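You operate a simulated robot arm through the tools that you are given. There is no shell and no other tool. Be economical: measure what you need, move in short steps, check, and stop when the job is done.

You run a simulated two-armed robot. Do the job below in one go: nothing can be reset, and whatever is moved stays where it is left.

JOB
Dip the green cake pop in the brown melting pot and stand it back on the grey tray.
Fine: cover the ball; let it drip off over the pot; then turn that pot OFF and shut its lid. Set down upright: what you pick out.
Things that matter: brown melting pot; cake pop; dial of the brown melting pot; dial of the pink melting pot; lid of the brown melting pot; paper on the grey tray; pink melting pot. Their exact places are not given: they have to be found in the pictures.

The check looks at the end state, three seconds after you hand in, the way a careful person would. Anything else that was tipped, shoved, dropped, spilled or broken makes it a failure. A push-on lid holds only when it is set on centred and level and pressed home; a screw cap is set on level and turned clockwise until tight.

ROBOT AND FRAMES
Two 7-joint arms with three-finger grippers on one trunk, on a base that drives. Base frame: it is fixed to the floor where the robot stands at the start and does not move with it; the origin is under the middle of the robot, x ahead of it, y to its left, z up. Readings come in cm, rad, newtons and seconds.
The left shoulder is at the start at [4.6, 15.4, 99.4], the right one opposite. With the tool pointing down near the work surface each hand reaches from about 10 to 60 cm from the robot's upright axis, wherever it stands, measured 20 degrees to its own side. Places, roughly: dial of the brown melting pot [60, -60, 100]; dial of the pink melting pot [60, -40, 100]; lid of the brown melting pot [80, -60, 110]; paper on the grey tray [70, -10, 90]. Payload 2.69 kg a hand.
The TCP of each hand is the grasp point between the finger pads, 2.9 cm short of the fingertips. In the tool frame z runs along the fingers and y along their closing line. Largest opening 12 cm; the body of the gripper starts 7.8 cm behind the TCP.
Orientation is that of the tool frame in the base frame, as a unit quaternion [w, x, y, z]. With the fingers straight down and closing along the base's y, the tool's x points along the base's -x, its y along +y and its z along -z.

CONTROLS
- The arms move only by the tool apply_moves. It takes "left_moves", "right_moves" or both (then of equal length, played together; a hand with none holds still); each is a list that holds one entry, the list of rows, each a list of 7 numbers: the turn, a rotation vector about the tool's x, y, z in rad, then the shift along the tool's x, y, z in m, then the finger opening in m, from 0 to 0.12. In form: [[[wx, wy, wz, dx, dy, dz, fingers], ...]]. A call has 1 to 10 rows; each row is the pose to reach, as a shift and turn from the pose commanded when the call began, along the tool's axes at that moment. A row lasts 0.2 s, in which the tool goes at most 5 cm and 0.15 rad; a call with a longer step from one row to the next is refused whole, and so is a gripper value outside its range. Where a pose cannot be reached the arm comes as near as it can. A force on the tool above 90 N (or 10 N above the force at the start of the call, whichever is more), or a blocked arm, ends the call early, and 0.2 s more pass. The fingers move at their own pace and stop on an object; they squeeze with about 21 N. The grip force told is the motor's: it shows also when the fingers shut on nothing. Time passes only in rows, and 0.2 s behind the last, so rows that repeat a pose let the fingers close. The reply holds the time, the measured pose of the TCP, the force on the tool along the base axes, the opening and the grip force, in the units named above and with some noise, with the torque about the TCP (base axes, N m) and any sound that the robot's microphone picked up, and new pictures: "show" is both (left out), scene, wrist or none (wrist: the cameras of the hands that moved).
- Cameras (640 x 400 px; columns grow to the right, rows downward): "scene" is now at [14.21, -6.36, 115.75]; the picture's right is [-0.57, -0.82, 0.00], its down [-0.35, 0.24, -0.91] and it looks along [0.75, -0.52, -0.42] (base axes); focal length 289 px, centre (320, 200). "left" rides on the left gripper at [6.3, 0, -10.4] in its tool frame; the picture's right is [-0.01, 1.00, 0.00], its down [-0.83, 0.00, -0.56] and it looks along [-0.56, 0.00, 0.83] (tool axes); focal length 275 px, centre (320, 200). "right" rides on the right gripper at [6.3, 0, -10.4] in its tool frame; the picture's right is [0.00, 1.00, 0.00], its down [-0.83, 0.00, -0.56] and it looks along [-0.56, 0.00, 0.83] (tool axes); focal length 275 px, centre (320, 200).
- slide_trunk(by): slides the trunk up (or, below 0, down) by that many cm; the arms and the scene camera ride with it, the base frame stays. It gives what a move gives, with no picture.
- roll_base(legs): drives the robot by 1 to 6 legs, each [ahead, left, turn to the left] in cm, cm and rad, along the robot's own axes; the way and the turn of a leg run together, so that a leg with both is an arc; at most 150 cm and 3.142 rad a leg. The arms and the cameras ride along, it lands a little off, and it stops where it bumps. It gives what a move gives, and a new picture of the scene camera.
- aim_head(pan, tilt): turns the head with the scene camera to pan (to the left, within 1.396 rad either way) and tilt (down, from -0.506 to 1.204), counted from straight ahead of the robot. It gives what a move gives, and a new picture of the scene camera.
- pixel_to_xyz(camera, pixels): for up to 12 pixels [column, row] of the newest picture of that camera ("zoom" is the newest enlarged one), the place [x, y, z] in the base frame of the surface seen there, good to about 0.2 cm, but the place of the scene camera against the robot may be out by one fixed shift of up to 1.8 cm in any direction. The clock stands still meanwhile.
- enlarge(camera, box): a new picture of the part [left, top, right, bottom] of that camera's present view, enlarged. The clock stands still meanwhile.
- hand_in(): hands the job in; it is judged then, once.

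Work in short steps. Measure before you move; look again where a grasp or a placing could have gone wrong, and mend it. You have 80 turns and 260 pictures in all, those below and enlarged ones among them. Open the grippers and draw the arms clear of the work before you hand the job in, unless the task says otherwise; then end with one line.

The tools are called after ">>>" as name(argument=value, ...) on one line, values as JSON. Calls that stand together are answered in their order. apply_moves: Moves the arms, as the interface text tells. Its arguments: {"type":"object","properties":{"left_moves":{"type":"array"},"right_moves":{"type":"array"},"show":{"type":"string","enum":["both","scene","wrist","none"]}},"required":[]} The other tools are called the same way: slide_trunk (by) slides the trunk up or down; roll_base (legs) drives the base; aim_head (pan, tilt) turns the head that bears the scene camera; pixel_to_xyz (camera, pixels) gives the place of the surface under pixels of a picture; enlarge (camera, box) takes an enlarged picture of a part of a camera's view; hand_in () hands the job in.

At the start:

```text
time: 0.0
left_tool_pos: [33.78, -6.44, 99.91]
left_ee_rot: [0.001, -0.001, 1.0, 0.0]
left_ft_force: [-0.8, 0.5, -1.0]
left_moment: [-0.01, -0.01, -0.02]
left_finger_gap: 12.0
left_grip_force: 0.0
right_tool_pos: [31.29, -32.92, 100.05]
right_ee_rot: [0.0, 0.001, 1.0, -0.001]
right_ft_force: [0.2, 0.5, -0.3]
right_moment: [0.0, 0.02, 0.02]
right_finger_gap: 11.98
right_grip_force: 0.1
trunk travel left (down, up): [-36.4, 7.4]
robot x, y, heading: [-0.07, -0.2, 0.005]
head pan, tilt: [-0.604, 0.435]
```

scene: 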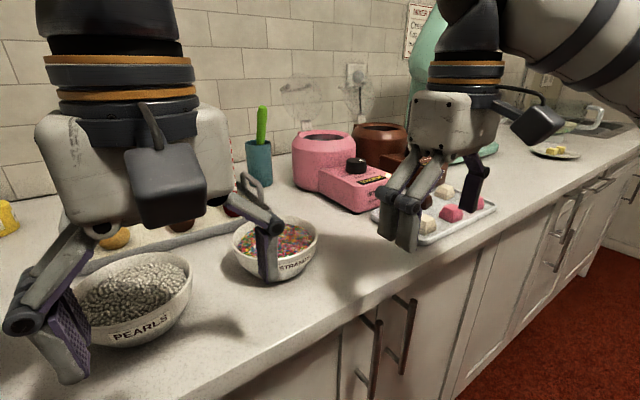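
right: 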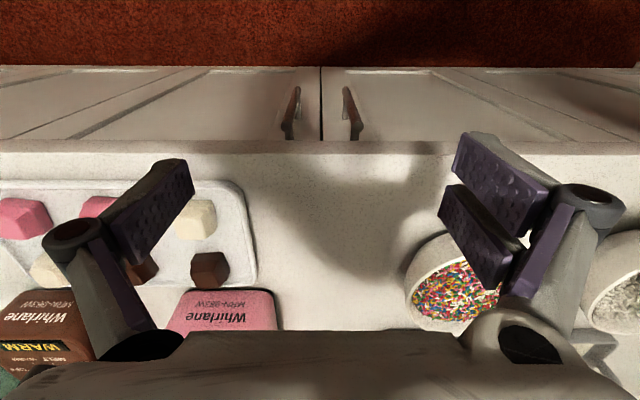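
left: 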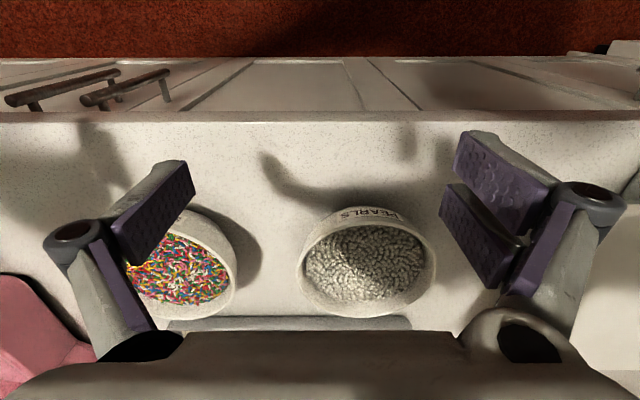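

I start by looking along the counter: the arms hide part of the view, so I turn the head and look at the tray and pots.

>>> aim_head(pan=-0.3, tilt=0.5)

>>> enlarge(camera="scene", box=[0, 100, 320, 300])

```text
time: 0.8
left_tool_pos: [33.91, -6.4, 99.98]
left_ee_rot: [0.001, -0.001, 1.0, 0.0]
left_ft_force: [-0.9, 0.4, 0.1]
left_moment: [0.04, 0.03, 0.01]
left_finger_gap: 12.01
left_grip_force: 0.1
right_tool_pos: [31.25, -33.01, 99.92]
right_ee_rot: [0.0, 0.0, 1.0, 0.0]
right_ft_force: [-0.4, 0.0, -0.7]
right_moment: [-0.02, 0.0, -0.03]
right_finger_gap: 11.99
right_grip_force: 0.0
trunk travel left (down, up): [-36.4, 7.4]
robot x, y, heading: [0.37, 0.15, -0.001]
head pan, tilt: [-0.3, 0.499]
```

scene: 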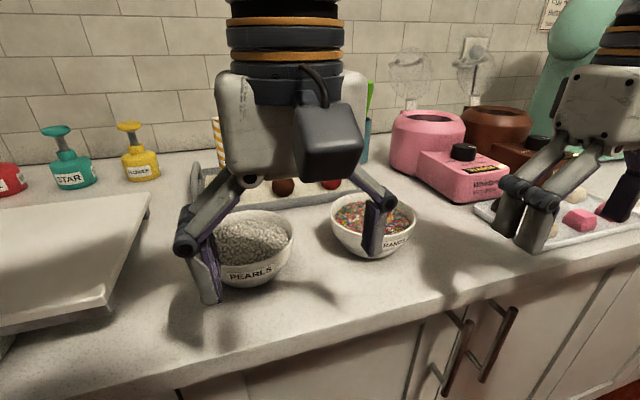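

```text
2.00 times, centred on (160, 200) of scene
```

zoom: 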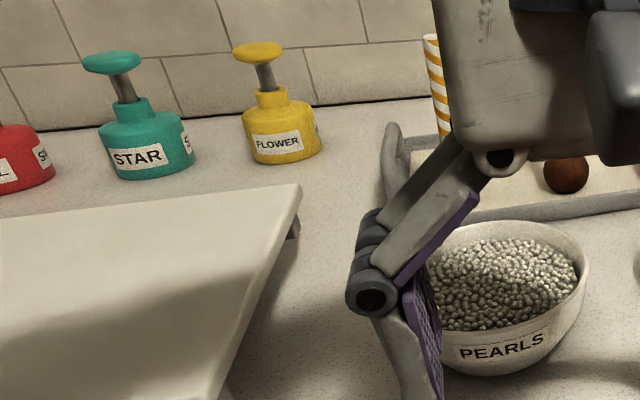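

The left arm hides the rack of cake pops behind the bowls. I lift it and draw it left, out of the view; the right hand goes up and back a little too.

>>> apply_moves(left_moves=[[[0, 0, 0, 0, 0, -0.04, 0.12], [0, 0, 0, 0, 0, -0.08, 0.12], [0, 0, 0, 0.02, 0.04, -0.1, 0.12], [0, 0, 0, 0.04, 0.08, -0.1, 0.12], [0, 0, 0, 0.06, 0.12, -0.1, 0.12], [0, 0, 0, 0.08, 0.16, -0.1, 0.12], [0, 0, 0, 0.09, 0.2, -0.1, 0.12], [0, 0, 0, 0.1, 0.24, -0.1, 0.12], [0, 0, 0, 0.1, 0.28, -0.1, 0.12]]], right_moves=[[[0, 0, 0, 0, 0, -0.04, 0.12], [0, 0, 0, 0, 0, -0.08, 0.12], [0, 0, 0, 0.03, 0, -0.1, 0.12], [0, 0, 0, 0.06, 0, -0.1, 0.12], [0, 0, 0, 0.09, 0, -0.1, 0.12], [0, 0, 0, 0.1, 0, -0.1, 0.12], [0, 0, 0, 0.1, 0, -0.1, 0.12], [0, 0, 0, 0.1, 0, -0.1, 0.12], [0, 0, 0, 0.1, 0, -0.1, 0.12]]], show="both")

```text
time: 2.8
left_tool_pos: [23.86, 20.49, 108.31]
left_ee_rot: [0.001, 0.0, 1.0, -0.001]
left_ft_force: [0.0, 0.5, 0.0]
left_moment: [-0.01, -0.01, 0.0]
left_finger_gap: 12.0
left_grip_force: 0.0
left hand out of reach, approached as far as the arm can: row 9
right_tool_pos: [23.97, -25.58, 103.64]
right_ee_rot: [0.001, 0.0, 1.0, -0.001]
right_ft_force: [0.4, 0.5, 0.5]
right_moment: [0.0, -0.01, -0.03]
right_finger_gap: 12.02
right_grip_force: 0.1
right hand out of reach, approached as far as the arm can: row 1, 2, 3, 4, 5, 6, 7, 8, 9
trunk travel left (down, up): [-36.4, 7.4]
robot x, y, heading: [-0.09, 0.05, 0.0]
head pan, tilt: [-0.3, 0.499]
```

scene: 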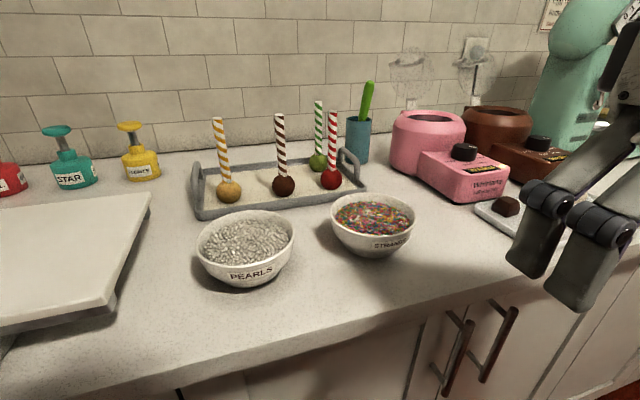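
right: 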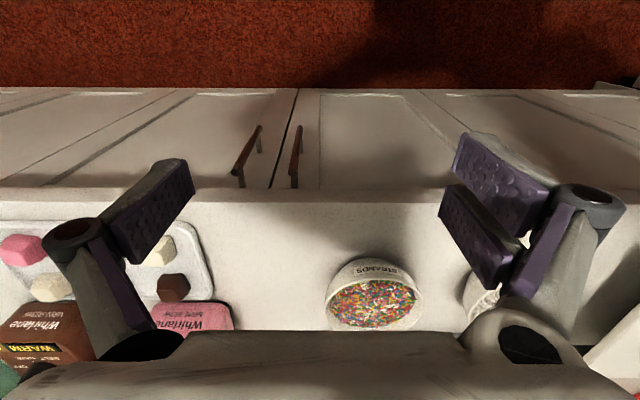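
left: 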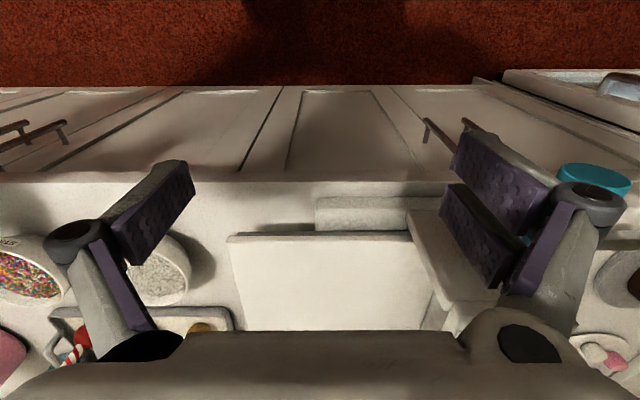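

The grey tray holds four pops, balls down: the green one (green-striped stick) is at (318,160), back right. I look closer at tray and pots.

>>> enlarge(camera="scene", box=[180, 80, 380, 205])

>>> pixel_to_xyz(camera="scene", pixels=[[318, 161], [319, 140], [319, 120], [319, 104], [332, 180], [333, 114], [284, 185], [352, 160], [365, 184], [365, 120], [325, 195], [300, 175]])

>>> aim_head(pan=-0.75, tilt=0.45)

```text
3.20 times, centred on (280, 142) of scene
```

zoom: 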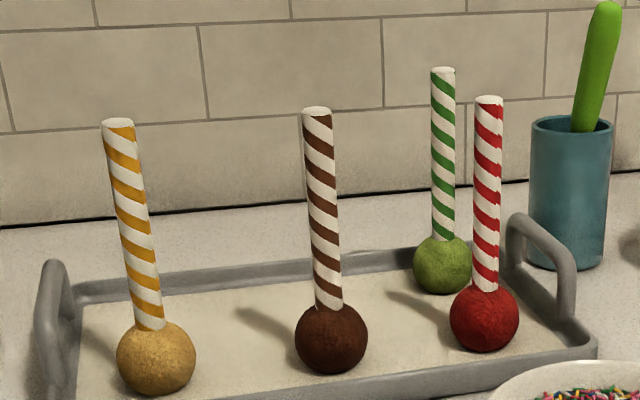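

```text
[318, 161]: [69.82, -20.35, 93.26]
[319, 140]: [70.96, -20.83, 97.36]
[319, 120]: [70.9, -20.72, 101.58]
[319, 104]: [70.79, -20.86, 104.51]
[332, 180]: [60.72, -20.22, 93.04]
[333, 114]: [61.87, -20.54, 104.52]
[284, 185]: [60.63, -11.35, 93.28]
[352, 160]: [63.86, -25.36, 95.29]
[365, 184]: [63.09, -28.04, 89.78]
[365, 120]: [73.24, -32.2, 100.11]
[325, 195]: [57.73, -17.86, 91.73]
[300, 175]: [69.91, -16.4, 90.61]
```

```text
time: 3.7
left_tool_pos: [23.8, 20.35, 108.16]
left_ee_rot: [0.001, -0.001, 1.0, -0.001]
left_ft_force: [0.5, -0.1, -0.3]
left_moment: [0.03, -0.01, 0.02]
left_finger_gap: 12.0
left_grip_force: 0.0
right_tool_pos: [24.05, -25.61, 103.57]
right_ee_rot: [-0.001, 0.0, 1.0, 0.0]
right_ft_force: [-0.2, 0.5, 0.1]
right_moment: [-0.01, 0.01, -0.03]
right_finger_gap: 12.01
right_grip_force: 0.0
trunk travel left (down, up): [-36.4, 7.4]
robot x, y, heading: [-0.31, 0.0, 0.0]
head pan, tilt: [-0.75, 0.45]
```

scene: 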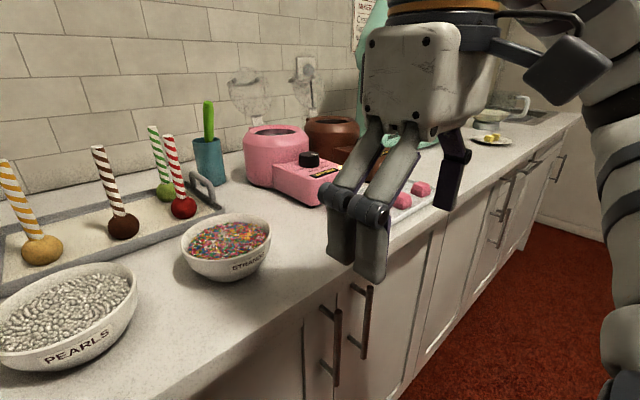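

I measure the counter edge, pots and dials from here.

>>> pixel_to_xyz(camera="scene", pixels=[[250, 350], [410, 235], [308, 159], [275, 130], [250, 155], [330, 118], [245, 85], [310, 90], [300, 190], [325, 172], [355, 140], [225, 225]])

>>> enlarge(camera="scene", box=[220, 60, 380, 220])

>>> slide_trunk(by=7.3)

```text
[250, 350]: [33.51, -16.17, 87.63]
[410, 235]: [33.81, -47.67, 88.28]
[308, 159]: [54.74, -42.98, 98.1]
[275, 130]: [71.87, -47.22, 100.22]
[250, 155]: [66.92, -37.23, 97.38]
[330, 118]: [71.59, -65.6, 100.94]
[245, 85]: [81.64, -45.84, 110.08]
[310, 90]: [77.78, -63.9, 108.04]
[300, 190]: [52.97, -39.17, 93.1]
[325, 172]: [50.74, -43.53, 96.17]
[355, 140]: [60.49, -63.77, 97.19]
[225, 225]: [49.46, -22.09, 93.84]
```

```text
2.50 times, centred on (300, 140) of scene
```

zoom: 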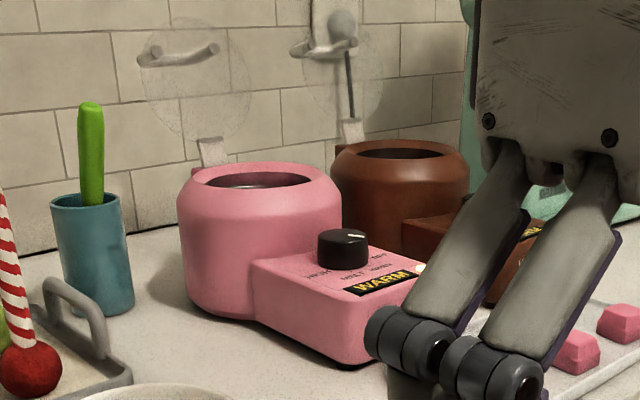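

```text
time: 4.8
left_tool_pos: [24.05, 20.27, 115.47]
left_ee_rot: [-0.001, 0.0, 1.0, 0.0]
left_ft_force: [0.7, -1.0, -1.1]
left_moment: [-0.03, 0.04, -0.02]
left_finger_gap: 11.98
left_grip_force: 0.1
right_tool_pos: [23.96, -25.92, 110.82]
right_ee_rot: [-0.001, -0.001, 1.0, 0.0]
right_ft_force: [-0.2, -0.5, 0.3]
right_moment: [-0.02, 0.02, -0.01]
right_finger_gap: 11.97
right_grip_force: 0.0
trunk travel left (down, up): [-43.7, 0.1]
robot x, y, heading: [-0.06, 0.28, 0.002]
head pan, tilt: [-0.75, 0.45]
```

Counter edge is at x≈33.5, the green pop's stick at about (71,-20.8), so I drive forward 12 cm to bring it within the right arm's reach.

>>> roll_base(legs=[[12, 0, 0]])

```text
time: 6.0
left_tool_pos: [36.08, 20.24, 115.57]
left_ee_rot: [0.0, 0.0, 1.0, 0.0]
left_ft_force: [1.0, 0.3, 0.6]
left_moment: [0.02, 0.04, 0.01]
left_finger_gap: 11.99
left_grip_force: 0.0
right_tool_pos: [35.8, -25.92, 110.9]
right_ee_rot: [-0.001, 0.001, 1.0, 0.0]
right_ft_force: [0.4, -0.2, -0.2]
right_moment: [0.04, 0.02, -0.02]
right_finger_gap: 12.02
right_grip_force: 0.0
trunk travel left (down, up): [-43.7, 0.1]
robot x, y, heading: [12.13, -0.38, 0.004]
head pan, tilt: [-0.75, 0.45]
```

scene: 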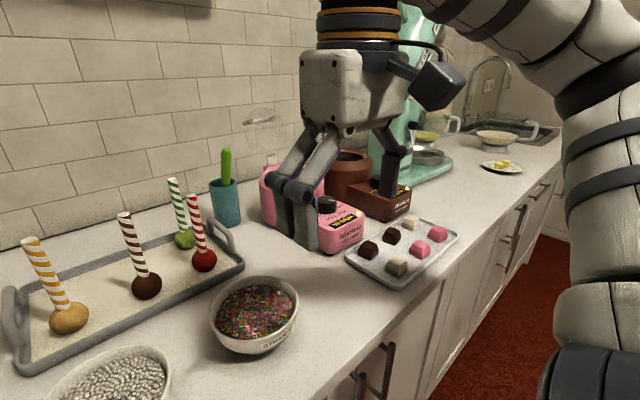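

No bump; I go 7 cm further for comfortable reach.

>>> roll_base(legs=[[7, 0, 0]])

>>> enlarge(camera="right", box=[0, 0, 640, 400])

```text
time: 7.1
left_tool_pos: [42.78, 20.24, 115.47]
left_ee_rot: [0.0, -0.001, 1.0, 0.0]
left_ft_force: [0.8, 0.3, -0.1]
left_moment: [0.02, 0.0, 0.0]
left_finger_gap: 12.01
left_grip_force: 0.1
right_tool_pos: [42.65, -25.75, 110.98]
right_ee_rot: [-0.001, 0.0, 1.0, 0.0]
right_ft_force: [0.0, -0.9, 0.3]
right_moment: [0.02, 0.03, -0.01]
right_finger_gap: 11.98
right_grip_force: 0.0
trunk travel left (down, up): [-43.7, 0.1]
robot x, y, heading: [19.02, -0.22, 0.004]
head pan, tilt: [-0.75, 0.45]
```

scene: 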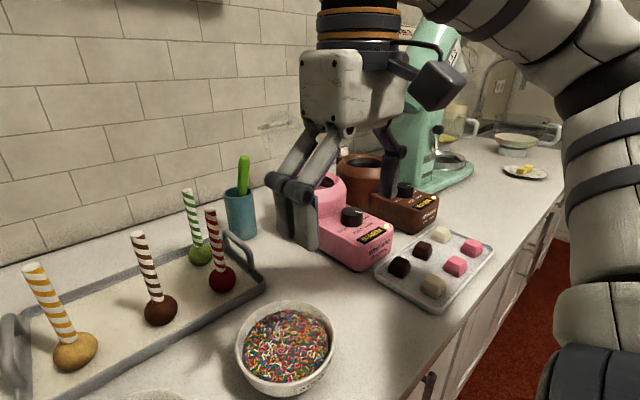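

```text
1.00 times, centred on (320, 200) of right (not enlarged: the box is as wide or as high as the picture)
```

zoom: 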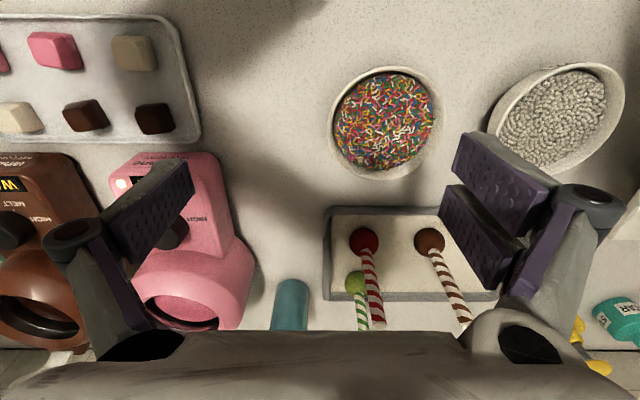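

The right wrist camera sees the green pop: ball (357,285), stick to about (363,330). I measure it there with the true frame.

>>> pixel_to_xyz(camera="right", pixels=[[355, 283], [358, 300], [361, 315], [363, 328], [364, 240], [380, 320], [290, 290], [335, 220], [182, 235], [166, 305], [35, 315], [15, 228]])

>>> enlarge(camera="right", box=[240, 200, 480, 350])

>>> enlarge(camera="right", box=[0, 140, 256, 350])

```text
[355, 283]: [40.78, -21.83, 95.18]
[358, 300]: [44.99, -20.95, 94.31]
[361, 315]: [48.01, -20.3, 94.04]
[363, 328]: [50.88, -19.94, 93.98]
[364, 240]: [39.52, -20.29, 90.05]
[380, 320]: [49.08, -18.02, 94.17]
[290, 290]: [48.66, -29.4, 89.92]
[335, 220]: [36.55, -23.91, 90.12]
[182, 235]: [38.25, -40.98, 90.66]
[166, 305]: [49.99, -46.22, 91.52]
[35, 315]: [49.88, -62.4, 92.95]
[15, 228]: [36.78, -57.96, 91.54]
```

```text
2.67 times, centred on (360, 275) of right
```

zoom: 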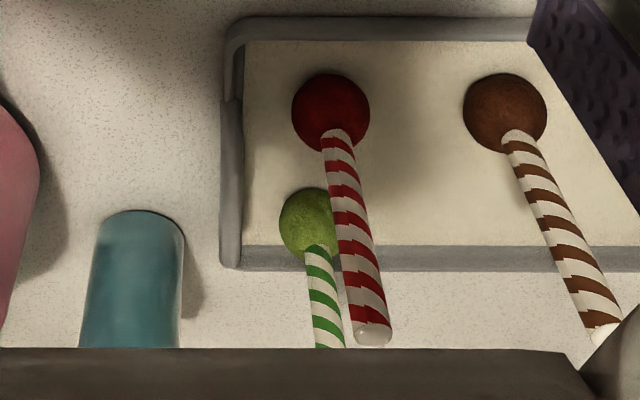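

```text
1.90 times, centred on (128, 245) of right
```

zoom: 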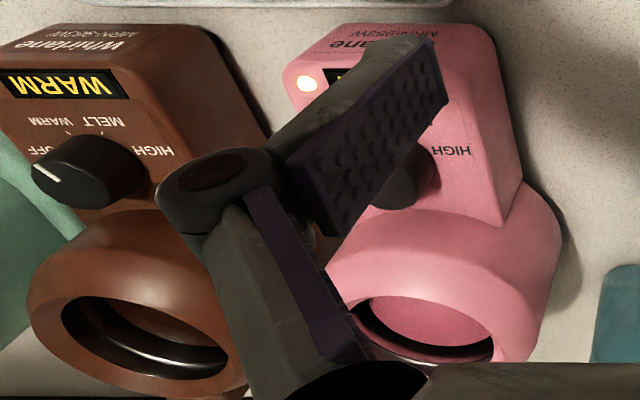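

The right camera's plain picture was stale, so I measure through a fresh enlargement.

>>> pixel_to_xyz(camera="zoom", pixels=[[90, 165], [40, 170], [145, 290], [60, 330], [225, 355], [150, 330], [440, 320], [70, 90]])

>>> enlarge(camera="right", box=[240, 200, 480, 350])

>>> pixel_to_xyz(camera="zoom", pixels=[[305, 215], [314, 256], [320, 285], [326, 320], [330, 342], [328, 105], [373, 330], [140, 215], [235, 255], [300, 255], [400, 200]])

```text
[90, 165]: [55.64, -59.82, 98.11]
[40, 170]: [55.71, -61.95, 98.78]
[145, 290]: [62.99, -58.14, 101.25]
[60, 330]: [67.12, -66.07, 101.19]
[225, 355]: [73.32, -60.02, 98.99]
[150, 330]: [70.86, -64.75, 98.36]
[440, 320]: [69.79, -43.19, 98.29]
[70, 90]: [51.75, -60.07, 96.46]
```

```text
2.67 times, centred on (360, 275) of right
```

zoom: 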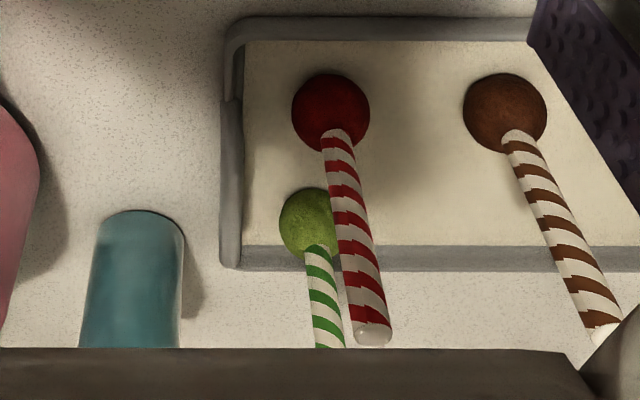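

```text
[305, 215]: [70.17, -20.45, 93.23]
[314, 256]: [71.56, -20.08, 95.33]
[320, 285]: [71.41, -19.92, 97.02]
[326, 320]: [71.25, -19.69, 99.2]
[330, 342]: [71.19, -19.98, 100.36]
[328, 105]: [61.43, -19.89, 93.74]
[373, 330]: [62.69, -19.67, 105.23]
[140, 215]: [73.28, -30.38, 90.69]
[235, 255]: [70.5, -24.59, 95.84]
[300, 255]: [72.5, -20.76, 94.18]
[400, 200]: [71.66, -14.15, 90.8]
```

The green stick axis is about (72.1,-19.9), running z 95–105.5; tops stand at ~105.5. I move the right hand above it at z≈114 with fingers at 5 cm.

>>> apply_moves(right_moves=[[[0, 0, 0, -0.03, 0.006, -0.01, 0.09], [0, 0, 0, -0.07, 0.013, -0.02, 0.06], [0, 0, 0, -0.11, 0.022, -0.03, 0.05], [0, 0, 0, -0.15, 0.03, -0.03, 0.05], [0, 0, 0, -0.19, 0.038, -0.03, 0.05], [0, 0, 0, -0.23, 0.046, -0.03, 0.05], [0, 0, 0, -0.265, 0.054, -0.03, 0.05], [0, 0, 0, -0.28, 0.057, -0.03, 0.05], [0, 0, 0, -0.2945, 0.0585, -0.03, 0.05], [0, 0, 0, -0.2945, 0.0585, -0.03, 0.05]]], show="both")

```text
time: 9.3
left_tool_pos: [42.73, 20.39, 115.43]
left_ee_rot: [0.002, -0.002, 1.0, 0.0]
left_ft_force: [0.2, -0.2, 0.0]
left_moment: [0.03, 0.0, -0.02]
left_finger_gap: 12.0
left_grip_force: 0.1
right_tool_pos: [68.0, -20.31, 113.15]
right_ee_rot: [0.0, -0.001, 1.0, 0.0]
right_ft_force: [0.1, -0.1, 0.1]
right_moment: [-0.01, 0.01, 0.02]
right_finger_gap: 4.98
right_grip_force: 0.0
right hand out of reach, approached as far as the arm can: row 7, 8, 9, 10
trunk travel left (down, up): [-43.7, 0.1]
robot x, y, heading: [18.8, -0.01, 0.002]
head pan, tilt: [-0.75, 0.45]
```

scene: 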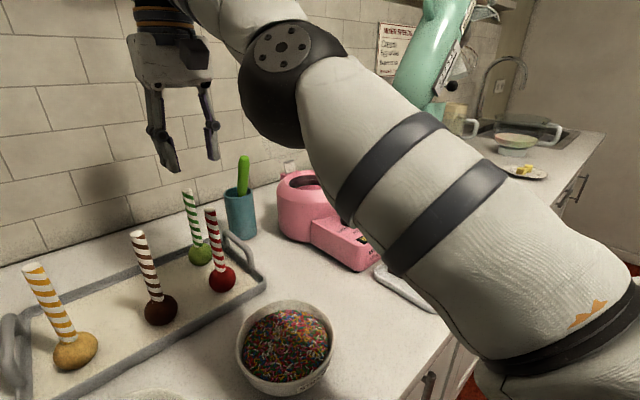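
right: 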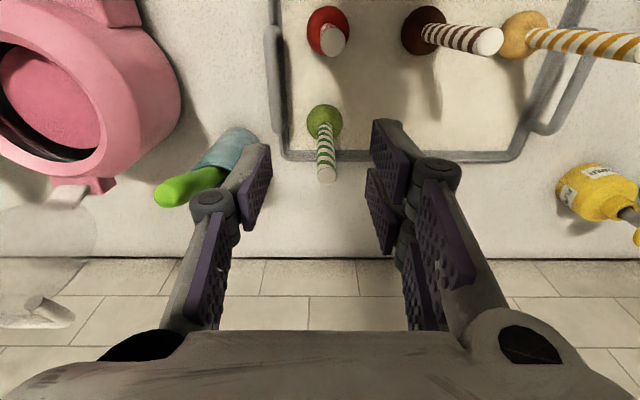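

The arm fell 4 cm short in x. I measure the stick top (326,172) in the wrist picture and drive 5 cm further ahead.

>>> pixel_to_xyz(camera="right", pixels=[[327, 174], [325, 140], [322, 115], [333, 40], [190, 190], [50, 90], [68, 190]])

>>> roll_base(legs=[[5, 0, 0]])

```text
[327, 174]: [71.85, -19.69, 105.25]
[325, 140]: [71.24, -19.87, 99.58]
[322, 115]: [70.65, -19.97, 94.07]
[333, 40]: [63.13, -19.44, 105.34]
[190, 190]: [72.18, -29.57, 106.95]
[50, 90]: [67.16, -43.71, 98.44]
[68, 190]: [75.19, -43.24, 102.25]
```

```text
time: 10.2
left_tool_pos: [44.53, 20.28, 115.42]
left_ee_rot: [0.0, -0.001, 1.0, 0.0]
left_ft_force: [-0.3, 0.3, 0.1]
left_moment: [0.01, -0.03, -0.01]
left_finger_gap: 11.99
left_grip_force: 0.1
right_tool_pos: [69.93, -20.37, 112.95]
right_ee_rot: [0.0, 0.0, 1.0, 0.0]
right_ft_force: [0.3, -0.2, -0.9]
right_moment: [0.02, 0.0, 0.0]
right_finger_gap: 4.99
right_grip_force: 0.0
trunk travel left (down, up): [-43.7, 0.1]
robot x, y, heading: [20.19, -0.08, 0.002]
head pan, tilt: [-0.75, 0.45]
stopped in leg 1: the robot was blocked; the commanded pose is now the measured one
```

scene: 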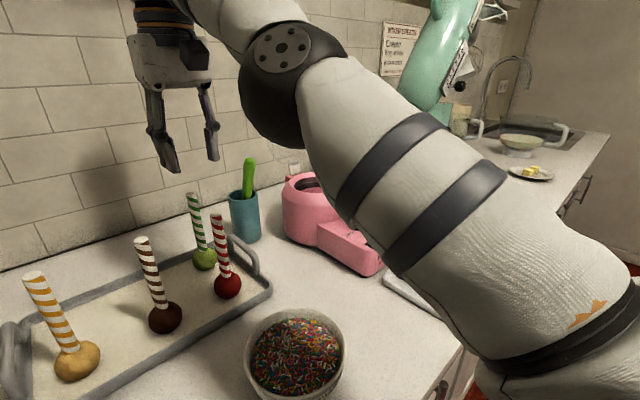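

The base is against the counter at x=20.2. Lower down the arm reaches further, so I descend to z≈102.5 while going forward 2.1 cm, fingers straddling the stick.

>>> apply_moves(right_moves=[[[0, 0, 0, -0.003, 0.002, 0.01, 0.05], [0, 0, 0, -0.006, 0.004, 0.025, 0.05], [0, 0, 0, -0.01, 0.006, 0.04, 0.05], [0, 0, 0, -0.014, 0.006, 0.055, 0.05], [0, 0, 0, -0.018, 0.006, 0.07, 0.05], [0, 0, 0, -0.0215, 0.006, 0.085, 0.05], [0, 0, 0, -0.0215, 0.006, 0.095, 0.05], [0, 0, 0, -0.0215, 0.006, 0.105, 0.05], [0, 0, 0, -0.0215, 0.006, 0.105, 0.05]]], show="both")

```text
time: 12.2
left_tool_pos: [44.56, 20.27, 115.46]
left_ee_rot: [-0.001, -0.001, 1.0, 0.0]
left_ft_force: [-0.2, -0.2, 1.2]
left_moment: [-0.02, -0.01, 0.01]
left_finger_gap: 12.0
left_grip_force: 0.0
right_tool_pos: [71.97, -19.78, 102.5]
right_ee_rot: [0.001, 0.0, 1.0, 0.0]
right_ft_force: [0.2, 0.9, 0.3]
right_moment: [-0.03, 0.0, -0.03]
right_finger_gap: 5.0
right_grip_force: 0.1
trunk travel left (down, up): [-43.7, 0.1]
robot x, y, heading: [20.54, 0.13, -0.001]
head pan, tilt: [-0.75, 0.45]
```

scene: 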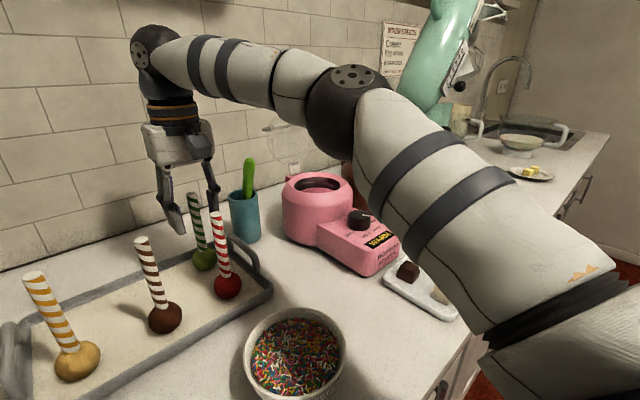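
right: 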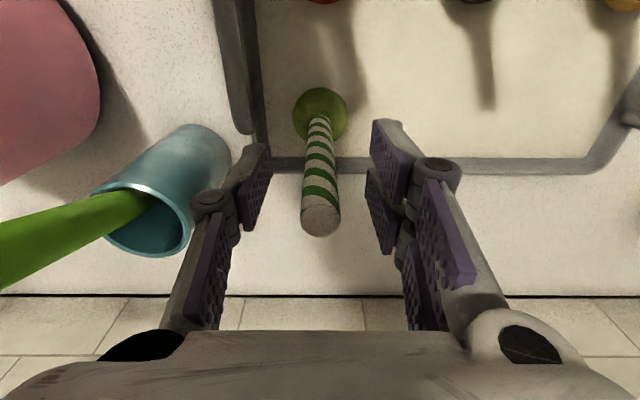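

The stick passes through (320,190), right between the pads. I close the fingers.

>>> apply_moves(right_moves=[[[0, 0, 0, 0, 0, 0, 0.03], [0, 0, 0, 0, 0, 0, 0.01], [0, 0, 0, 0, 0, 0, 0.01], [0, 0, 0, 0, 0, 0, 0.01]]], show="wrist")

```text
time: 13.2
left_tool_pos: [44.68, 20.24, 115.52]
left_ee_rot: [0.001, -0.001, 1.0, -0.001]
left_ft_force: [0.5, -0.8, 0.3]
left_moment: [0.0, -0.02, -0.02]
left_finger_gap: 12.01
left_grip_force: 0.0
right_tool_pos: [71.87, -19.71, 102.5]
right_ee_rot: [0.0, 0.001, 1.0, 0.0]
right_ft_force: [-0.5, 0.0, -0.5]
right_moment: [-0.02, 0.03, 0.0]
right_finger_gap: 1.23
right_grip_force: 20.9
trunk travel left (down, up): [-43.7, 0.1]
robot x, y, heading: [20.5, -0.04, 0.0]
head pan, tilt: [-0.75, 0.45]
```

right: 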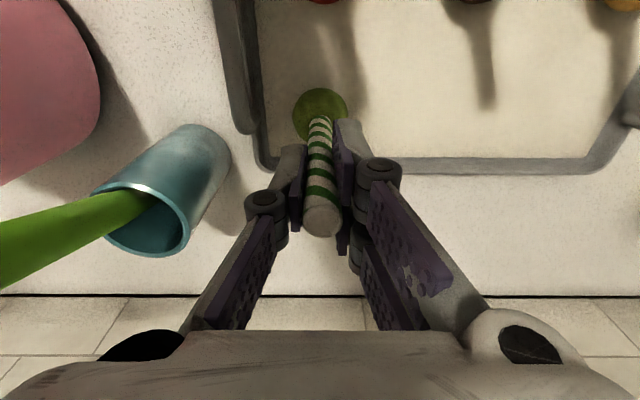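

Firm grip (1.23 cm, 21 N). I lift 7.5 cm, shift to y≈-24 between the red stick and the spoon, then draw back and higher.

>>> apply_moves(right_moves=[[[0, 0, 0, 0, 0, -0.01, 0.01], [0, 0, 0, 0, 0, -0.025, 0.01], [0, 0, 0, 0.005, 0, -0.04, 0.01], [0, 0, 0, 0.01, 0, -0.055, 0.01], [0, 0, 0, 0.015, 0, -0.07, 0.01], [0, 0, 0, 0.018, -0.01, -0.075, 0.01], [0, 0, 0, 0.02, -0.025, -0.075, 0.01], [0, 0, 0, 0.022, -0.044, -0.075, 0.01], [0, 0, 0, 0.024, -0.044, -0.075, 0.01]]], show="both")

```text
time: 15.2
left_tool_pos: [44.54, 20.23, 115.54]
left_ee_rot: [0.001, -0.002, 1.0, 0.0]
left_ft_force: [0.7, -0.1, 0.4]
left_moment: [0.0, -0.02, 0.0]
left_finger_gap: 11.99
left_grip_force: 0.1
right_tool_pos: [69.64, -23.99, 109.98]
right_ee_rot: [0.0, -0.001, 1.0, 0.0]
right_ft_force: [0.5, -0.2, -0.9]
right_moment: [0.02, 0.02, 0.01]
right_finger_gap: 1.22
right_grip_force: 20.8
trunk travel left (down, up): [-43.7, 0.1]
robot x, y, heading: [20.4, -0.11, 0.002]
head pan, tilt: [-0.75, 0.45]
```

scene: 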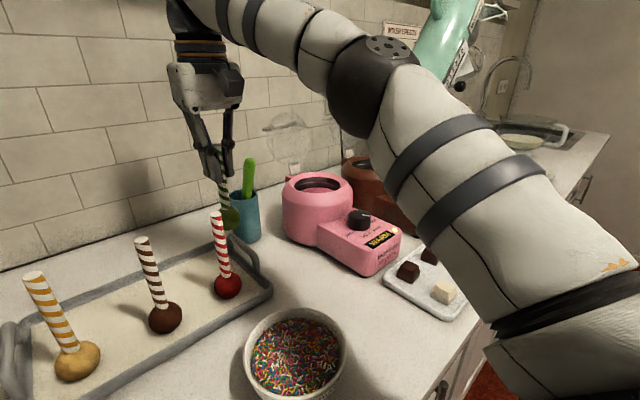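
right: 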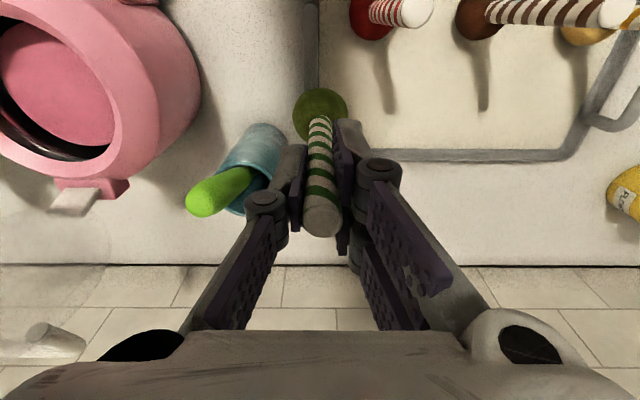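

The pop came up cleanly, clear of the spoon and the red stick. Now straight back and up.

>>> apply_moves(right_moves=[[[0, 0, 0, 0.03, 0, 0, 0.01], [0, 0, 0, 0.07, 0, -0.01, 0.01], [0, 0, 0, 0.11, 0, -0.03, 0.01], [0, 0, 0, 0.14, 0, -0.06, 0.01], [0, 0, 0, 0.16, 0, -0.085, 0.01], [0, 0, 0, 0.17, 0, -0.09, 0.01], [0, 0, 0, 0.17, 0, -0.09, 0.01]]], show="both")

```text
time: 16.8
left_tool_pos: [44.53, 20.39, 115.49]
left_ee_rot: [0.001, -0.002, 1.0, 0.0]
left_ft_force: [0.0, -0.7, 0.7]
left_moment: [0.04, 0.02, -0.02]
left_finger_gap: 12.0
left_grip_force: 0.0
right_tool_pos: [52.83, -24.05, 118.89]
right_ee_rot: [0.0, 0.0, 1.0, -0.001]
right_ft_force: [0.7, 0.6, 0.1]
right_moment: [0.04, -0.02, 0.01]
right_finger_gap: 1.21
right_grip_force: 21.1
trunk travel left (down, up): [-43.7, 0.1]
robot x, y, heading: [20.61, 0.26, 0.0]
head pan, tilt: [-0.75, 0.45]
```

scene: 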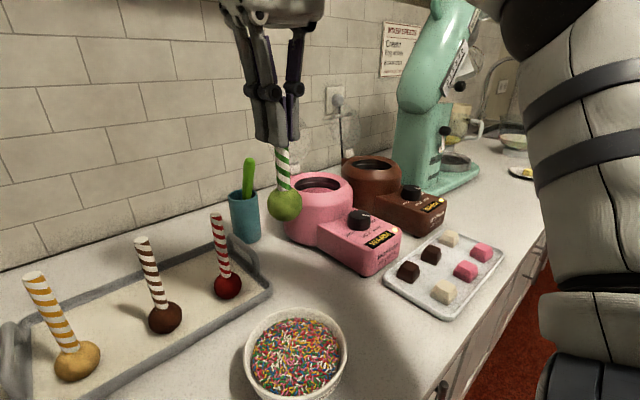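
right: 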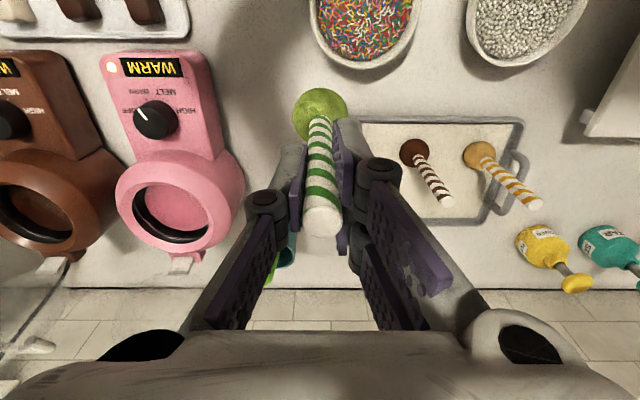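

Pop held high and clear. I check the mixer's place before driving right towards the brown pot.

>>> pixel_to_xyz(camera="scene", pixels=[[410, 80], [450, 30], [470, 70], [400, 180], [460, 175], [480, 10], [440, 60], [372, 163]])

>>> pixel_to_xyz(camera="right", pixels=[[172, 215], [120, 200], [225, 200], [35, 215], [50, 265], [155, 118], [180, 262], [10, 120]])

```text
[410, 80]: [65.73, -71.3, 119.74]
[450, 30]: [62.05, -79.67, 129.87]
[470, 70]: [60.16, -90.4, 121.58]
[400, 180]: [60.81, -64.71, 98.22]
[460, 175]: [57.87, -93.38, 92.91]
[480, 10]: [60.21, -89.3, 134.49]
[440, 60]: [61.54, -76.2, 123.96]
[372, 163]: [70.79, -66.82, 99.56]
```

```text
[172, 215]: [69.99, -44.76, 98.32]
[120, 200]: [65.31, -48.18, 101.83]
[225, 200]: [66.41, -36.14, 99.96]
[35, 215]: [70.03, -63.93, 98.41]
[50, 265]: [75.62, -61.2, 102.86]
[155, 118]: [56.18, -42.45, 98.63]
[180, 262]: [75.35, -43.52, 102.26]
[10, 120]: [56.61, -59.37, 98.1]
```

Mixer body begins at about (62–66, -71) so it is close to the brown pot (centre ≈ (69,-61), melt surface z≈98.4, rim ≈101.5). I back off 1 cm and drive 34 cm right, then look again.

>>> roll_base(legs=[[-1.5, 0, 0], [0, -34, 0]])

>>> aim_head(pan=-0.45, tilt=0.4)

>>> enlarge(camera="right", box=[0, 0, 640, 400])

```text
time: 20.3
left_tool_pos: [43.1, -13.32, 115.45]
left_ee_rot: [0.001, -0.001, 1.0, 0.0]
left_ft_force: [0.5, 0.1, 0.9]
left_moment: [0.0, 0.0, -0.02]
left_finger_gap: 12.0
left_grip_force: 0.1
right_tool_pos: [51.37, -57.61, 118.89]
right_ee_rot: [0.0, 0.0, 1.0, 0.0]
right_ft_force: [-0.2, 0.5, -0.7]
right_moment: [0.03, -0.02, 0.0]
right_finger_gap: 1.21
right_grip_force: 20.8
trunk travel left (down, up): [-43.7, 0.1]
robot x, y, heading: [18.95, -33.8, -0.003]
head pan, tilt: [-0.75, 0.45]
```

scene: 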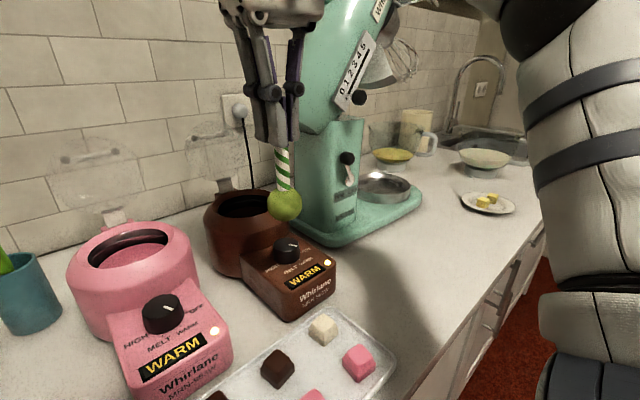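

```text
time: 21.1
left_tool_pos: [43.0, -13.26, 115.48]
left_ee_rot: [0.0, -0.001, 1.0, 0.0]
left_ft_force: [-0.1, -1.2, -0.3]
left_moment: [-0.01, -0.01, -0.02]
left_finger_gap: 12.02
left_grip_force: 0.1
right_tool_pos: [51.35, -57.56, 118.9]
right_ee_rot: [0.001, 0.0, 1.0, 0.0]
right_ft_force: [0.4, 0.2, -0.7]
right_moment: [-0.02, -0.01, 0.01]
right_finger_gap: 1.22
right_grip_force: 21.2
trunk travel left (down, up): [-43.7, 0.1]
robot x, y, heading: [19.18, -33.64, -0.005]
head pan, tilt: [-0.45, 0.4]
```

scene: 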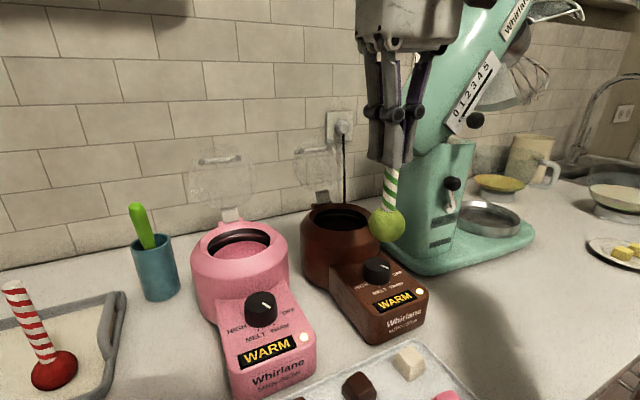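

```text
1.00 times, centred on (320, 200) of right (not enlarged: the box is as wide or as high as the picture)
```

zoom: 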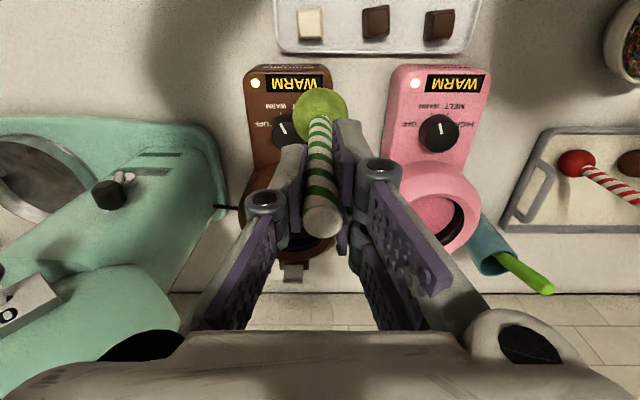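

Now the mixer and pot can be measured in the wrist view: mixer edge (215,190)/(150,310), brown pot hinge (293,272), dial (285,130).

>>> pixel_to_xyz(camera="zoom", pixels=[[215, 195], [205, 130], [120, 270], [165, 315], [20, 300], [110, 195], [293, 270], [284, 132], [250, 200], [300, 243], [332, 240]])

>>> pixel_to_xyz(camera="scene", pixels=[[340, 205], [342, 218], [310, 220], [370, 222], [323, 195], [315, 152], [335, 175], [298, 170], [377, 268], [389, 274], [440, 140], [425, 220]])

>>> enlarge(camera="scene", box=[270, 130, 470, 330])

```text
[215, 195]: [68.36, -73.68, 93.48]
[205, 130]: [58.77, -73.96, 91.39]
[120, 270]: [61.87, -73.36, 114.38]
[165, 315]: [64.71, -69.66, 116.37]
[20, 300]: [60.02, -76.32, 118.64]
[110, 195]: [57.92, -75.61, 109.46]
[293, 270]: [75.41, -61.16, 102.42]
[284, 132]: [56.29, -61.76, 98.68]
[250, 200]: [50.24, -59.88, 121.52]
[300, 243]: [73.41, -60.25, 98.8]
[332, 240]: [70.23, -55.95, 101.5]
```

```text
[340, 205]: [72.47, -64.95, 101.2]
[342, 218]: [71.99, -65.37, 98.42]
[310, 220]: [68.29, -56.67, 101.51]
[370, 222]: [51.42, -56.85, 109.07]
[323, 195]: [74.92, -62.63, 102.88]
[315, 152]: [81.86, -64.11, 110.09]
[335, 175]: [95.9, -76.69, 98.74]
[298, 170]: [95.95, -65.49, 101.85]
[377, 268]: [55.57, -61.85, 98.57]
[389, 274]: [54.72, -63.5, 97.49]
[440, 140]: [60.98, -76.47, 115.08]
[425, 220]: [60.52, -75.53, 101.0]
```

```text
2.00 times, centred on (370, 230) of scene
```

zoom: 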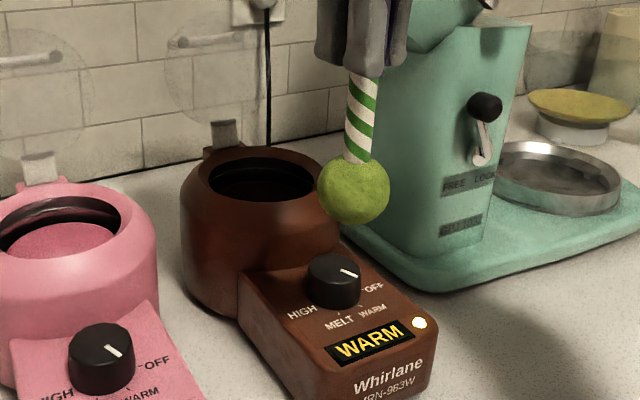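

I measure the brown pot's rim and opening precisely on the enlarged picture.

>>> pixel_to_xyz(camera="zoom", pixels=[[192, 182], [203, 182], [262, 152], [262, 146], [245, 216], [255, 195], [280, 190], [313, 185], [335, 275], [224, 132], [210, 42], [240, 180]])

```text
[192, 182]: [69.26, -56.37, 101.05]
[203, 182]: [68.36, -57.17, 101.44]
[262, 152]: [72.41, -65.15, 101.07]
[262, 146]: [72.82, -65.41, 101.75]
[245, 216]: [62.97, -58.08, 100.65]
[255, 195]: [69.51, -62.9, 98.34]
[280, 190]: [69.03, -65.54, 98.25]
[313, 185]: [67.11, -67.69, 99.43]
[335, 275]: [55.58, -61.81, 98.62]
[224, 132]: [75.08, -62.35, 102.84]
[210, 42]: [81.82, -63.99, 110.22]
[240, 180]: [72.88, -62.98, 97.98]
```

The opening is centred at about (68.7,-61.3), radius ~5, rim 101.5, melt 98.3. I turn the hand 1 rad about its axis (so the wide body stays clear of the mixer) and shift it left, before driving a bit further right.

>>> apply_moves(right_moves=[[[0, 0, 0.14, 0, 0.01, 0, 0.01], [0, 0, 0.28, 0, 0.025, 0, 0.01], [0, 0, 0.42, 0, 0.04, 0, 0.01], [0, 0, 0.56, 0, 0.05, 0, 0.01], [0, 0, 0.7, 0, 0.06, 0, 0.01], [0, 0, 0.84, 0, 0.06, 0, 0.01], [0, 0, 0.98, 0, 0.06, 0, 0.01], [0, 0, 1.0, 0, 0.06, 0, 0.01]]], show="none")

>>> roll_base(legs=[[0, -9, 0]])

>>> roll_base(legs=[[1.5, 0, 0]])

```text
time: 22.9
left_tool_pos: [43.08, -13.32, 115.46]
left_ee_rot: [0.001, -0.001, 1.0, 0.0]
left_ft_force: [-0.1, -0.4, 0.4]
left_moment: [-0.01, 0.03, -0.03]
left_finger_gap: 12.0
left_grip_force: 0.1
right_tool_pos: [51.25, -51.55, 119.01]
right_ee_rot: [0.001, 0.479, 0.878, 0.0]
right_ft_force: [0.2, -0.3, 0.0]
right_moment: [0.02, 0.03, -0.01]
right_finger_gap: 1.23
right_grip_force: 21.4
trunk travel left (down, up): [-43.7, 0.1]
robot x, y, heading: [19.65, -33.8, -0.002]
head pan, tilt: [-0.45, 0.4]
```

```text
time: 24.2
left_tool_pos: [43.18, -22.03, 115.5]
left_ee_rot: [0.0, -0.001, 1.0, 0.0]
left_ft_force: [0.1, 0.0, -0.2]
left_moment: [0.0, 0.01, 0.03]
left_finger_gap: 12.0
left_grip_force: 0.1
right_tool_pos: [51.44, -60.4, 118.85]
right_ee_rot: [0.0, 0.479, 0.878, 0.0]
right_ft_force: [-0.3, -0.4, 0.8]
right_moment: [0.01, -0.01, -0.02]
right_finger_gap: 1.23
right_grip_force: 21.4
trunk travel left (down, up): [-43.7, 0.1]
robot x, y, heading: [19.28, -42.08, 0.0]
head pan, tilt: [-0.45, 0.4]
```

scene: 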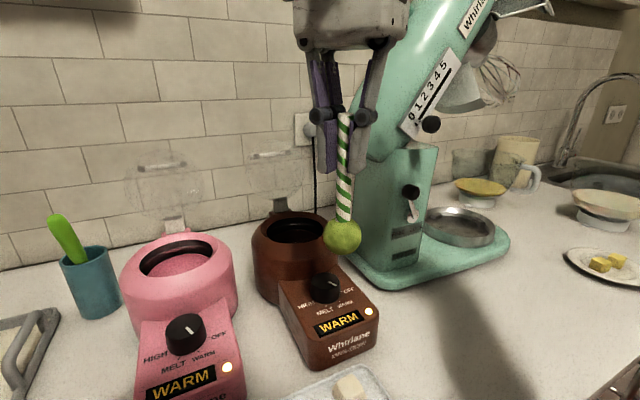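

```text
time: 25.0
left_tool_pos: [44.71, -22.2, 115.49]
left_ee_rot: [0.0, -0.001, 1.0, 0.0]
left_ft_force: [0.0, 0.4, -0.5]
left_moment: [-0.01, 0.04, 0.01]
left_finger_gap: 12.01
left_grip_force: 0.1
right_tool_pos: [52.84, -60.39, 118.81]
right_ee_rot: [0.0, 0.479, 0.878, 0.0]
right_ft_force: [0.2, -0.4, 0.3]
right_moment: [0.0, 0.02, -0.01]
right_finger_gap: 1.24
right_grip_force: 20.8
trunk travel left (down, up): [-43.7, 0.1]
robot x, y, heading: [20.28, -42.98, 0.011]
head pan, tilt: [-0.45, 0.4]
```

scene: 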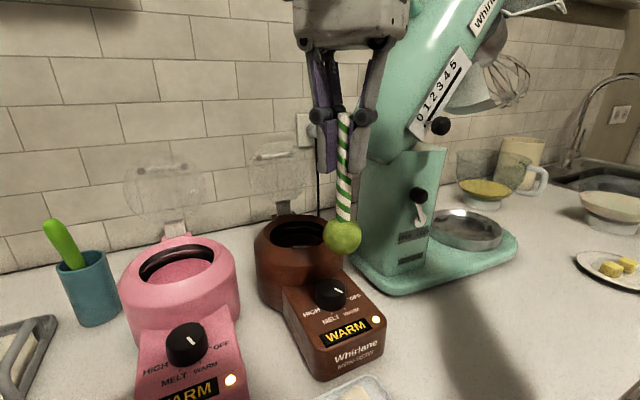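

The hand's wide side now clears the mixer. I move over the pot centre (68.7,-61.3), to TCP z≈114.8 (ball bottom ≈103, above the rim).

>>> apply_moves(right_moves=[[[0, 0, 0, -0.015, 0.021, 0.002, 0.01], [0, 0, 0, -0.031, 0.043, 0.008, 0.01], [0, 0, 0, -0.047, 0.064, 0.015, 0.01], [0, 0, 0, -0.062, 0.086, 0.022, 0.01], [0, 0, 0, -0.078, 0.107, 0.03, 0.01], [0, 0, 0, -0.0934, 0.1285, 0.04, 0.01], [0, 0, 0, -0.0934, 0.1285, 0.04, 0.01], [0, 0, 0, -0.0934, 0.1285, 0.04, 0.01]]], show="both")

```text
time: 26.8
left_tool_pos: [44.68, -22.03, 115.44]
left_ee_rot: [-0.001, -0.002, 1.0, 0.0]
left_ft_force: [0.0, 0.4, 0.8]
left_moment: [-0.04, 0.01, 0.02]
left_finger_gap: 12.0
left_grip_force: 0.0
right_tool_pos: [68.6, -61.17, 114.89]
right_ee_rot: [0.002, 0.478, 0.878, 0.001]
right_ft_force: [-0.5, -0.2, -0.7]
right_moment: [0.02, 0.06, 0.0]
right_finger_gap: 1.24
right_grip_force: 20.8
trunk travel left (down, up): [-43.7, 0.1]
robot x, y, heading: [20.23, -42.2, 0.005]
head pan, tilt: [-0.45, 0.4]
```

scene: 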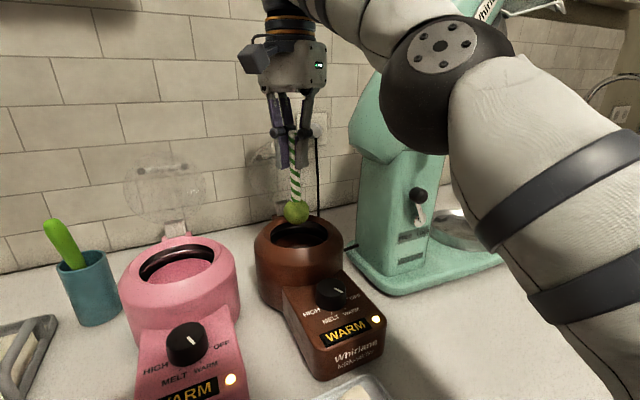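
right: 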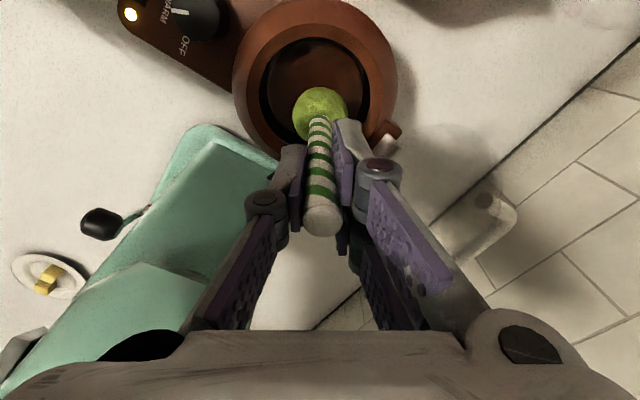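

The ball hangs over the opening. I check the centring with rim points on the wrist picture.

>>> pixel_to_xyz(camera="right", pixels=[[258, 90], [315, 40], [372, 90], [340, 150], [290, 70], [315, 55], [280, 140], [365, 60], [268, 60], [320, 100]])

>>> enlarge(camera="right", box=[200, 0, 440, 150])

```text
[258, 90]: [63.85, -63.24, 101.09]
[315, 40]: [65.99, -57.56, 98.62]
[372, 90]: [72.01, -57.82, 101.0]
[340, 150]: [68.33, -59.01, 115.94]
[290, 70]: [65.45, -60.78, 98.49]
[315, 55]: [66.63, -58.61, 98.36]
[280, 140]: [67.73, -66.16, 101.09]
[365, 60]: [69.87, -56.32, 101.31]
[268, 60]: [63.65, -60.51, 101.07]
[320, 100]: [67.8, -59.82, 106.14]
```

```text
2.67 times, centred on (320, 75) of right
```

zoom: 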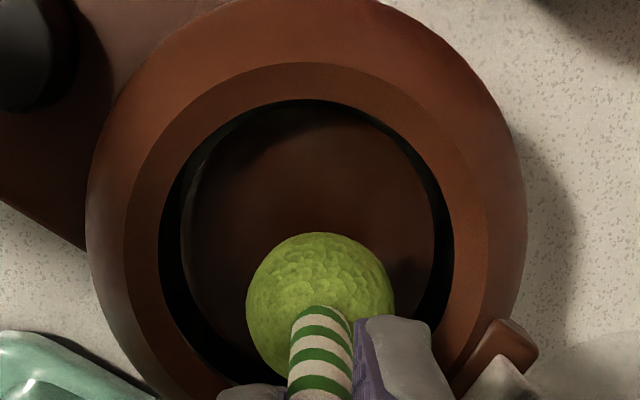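

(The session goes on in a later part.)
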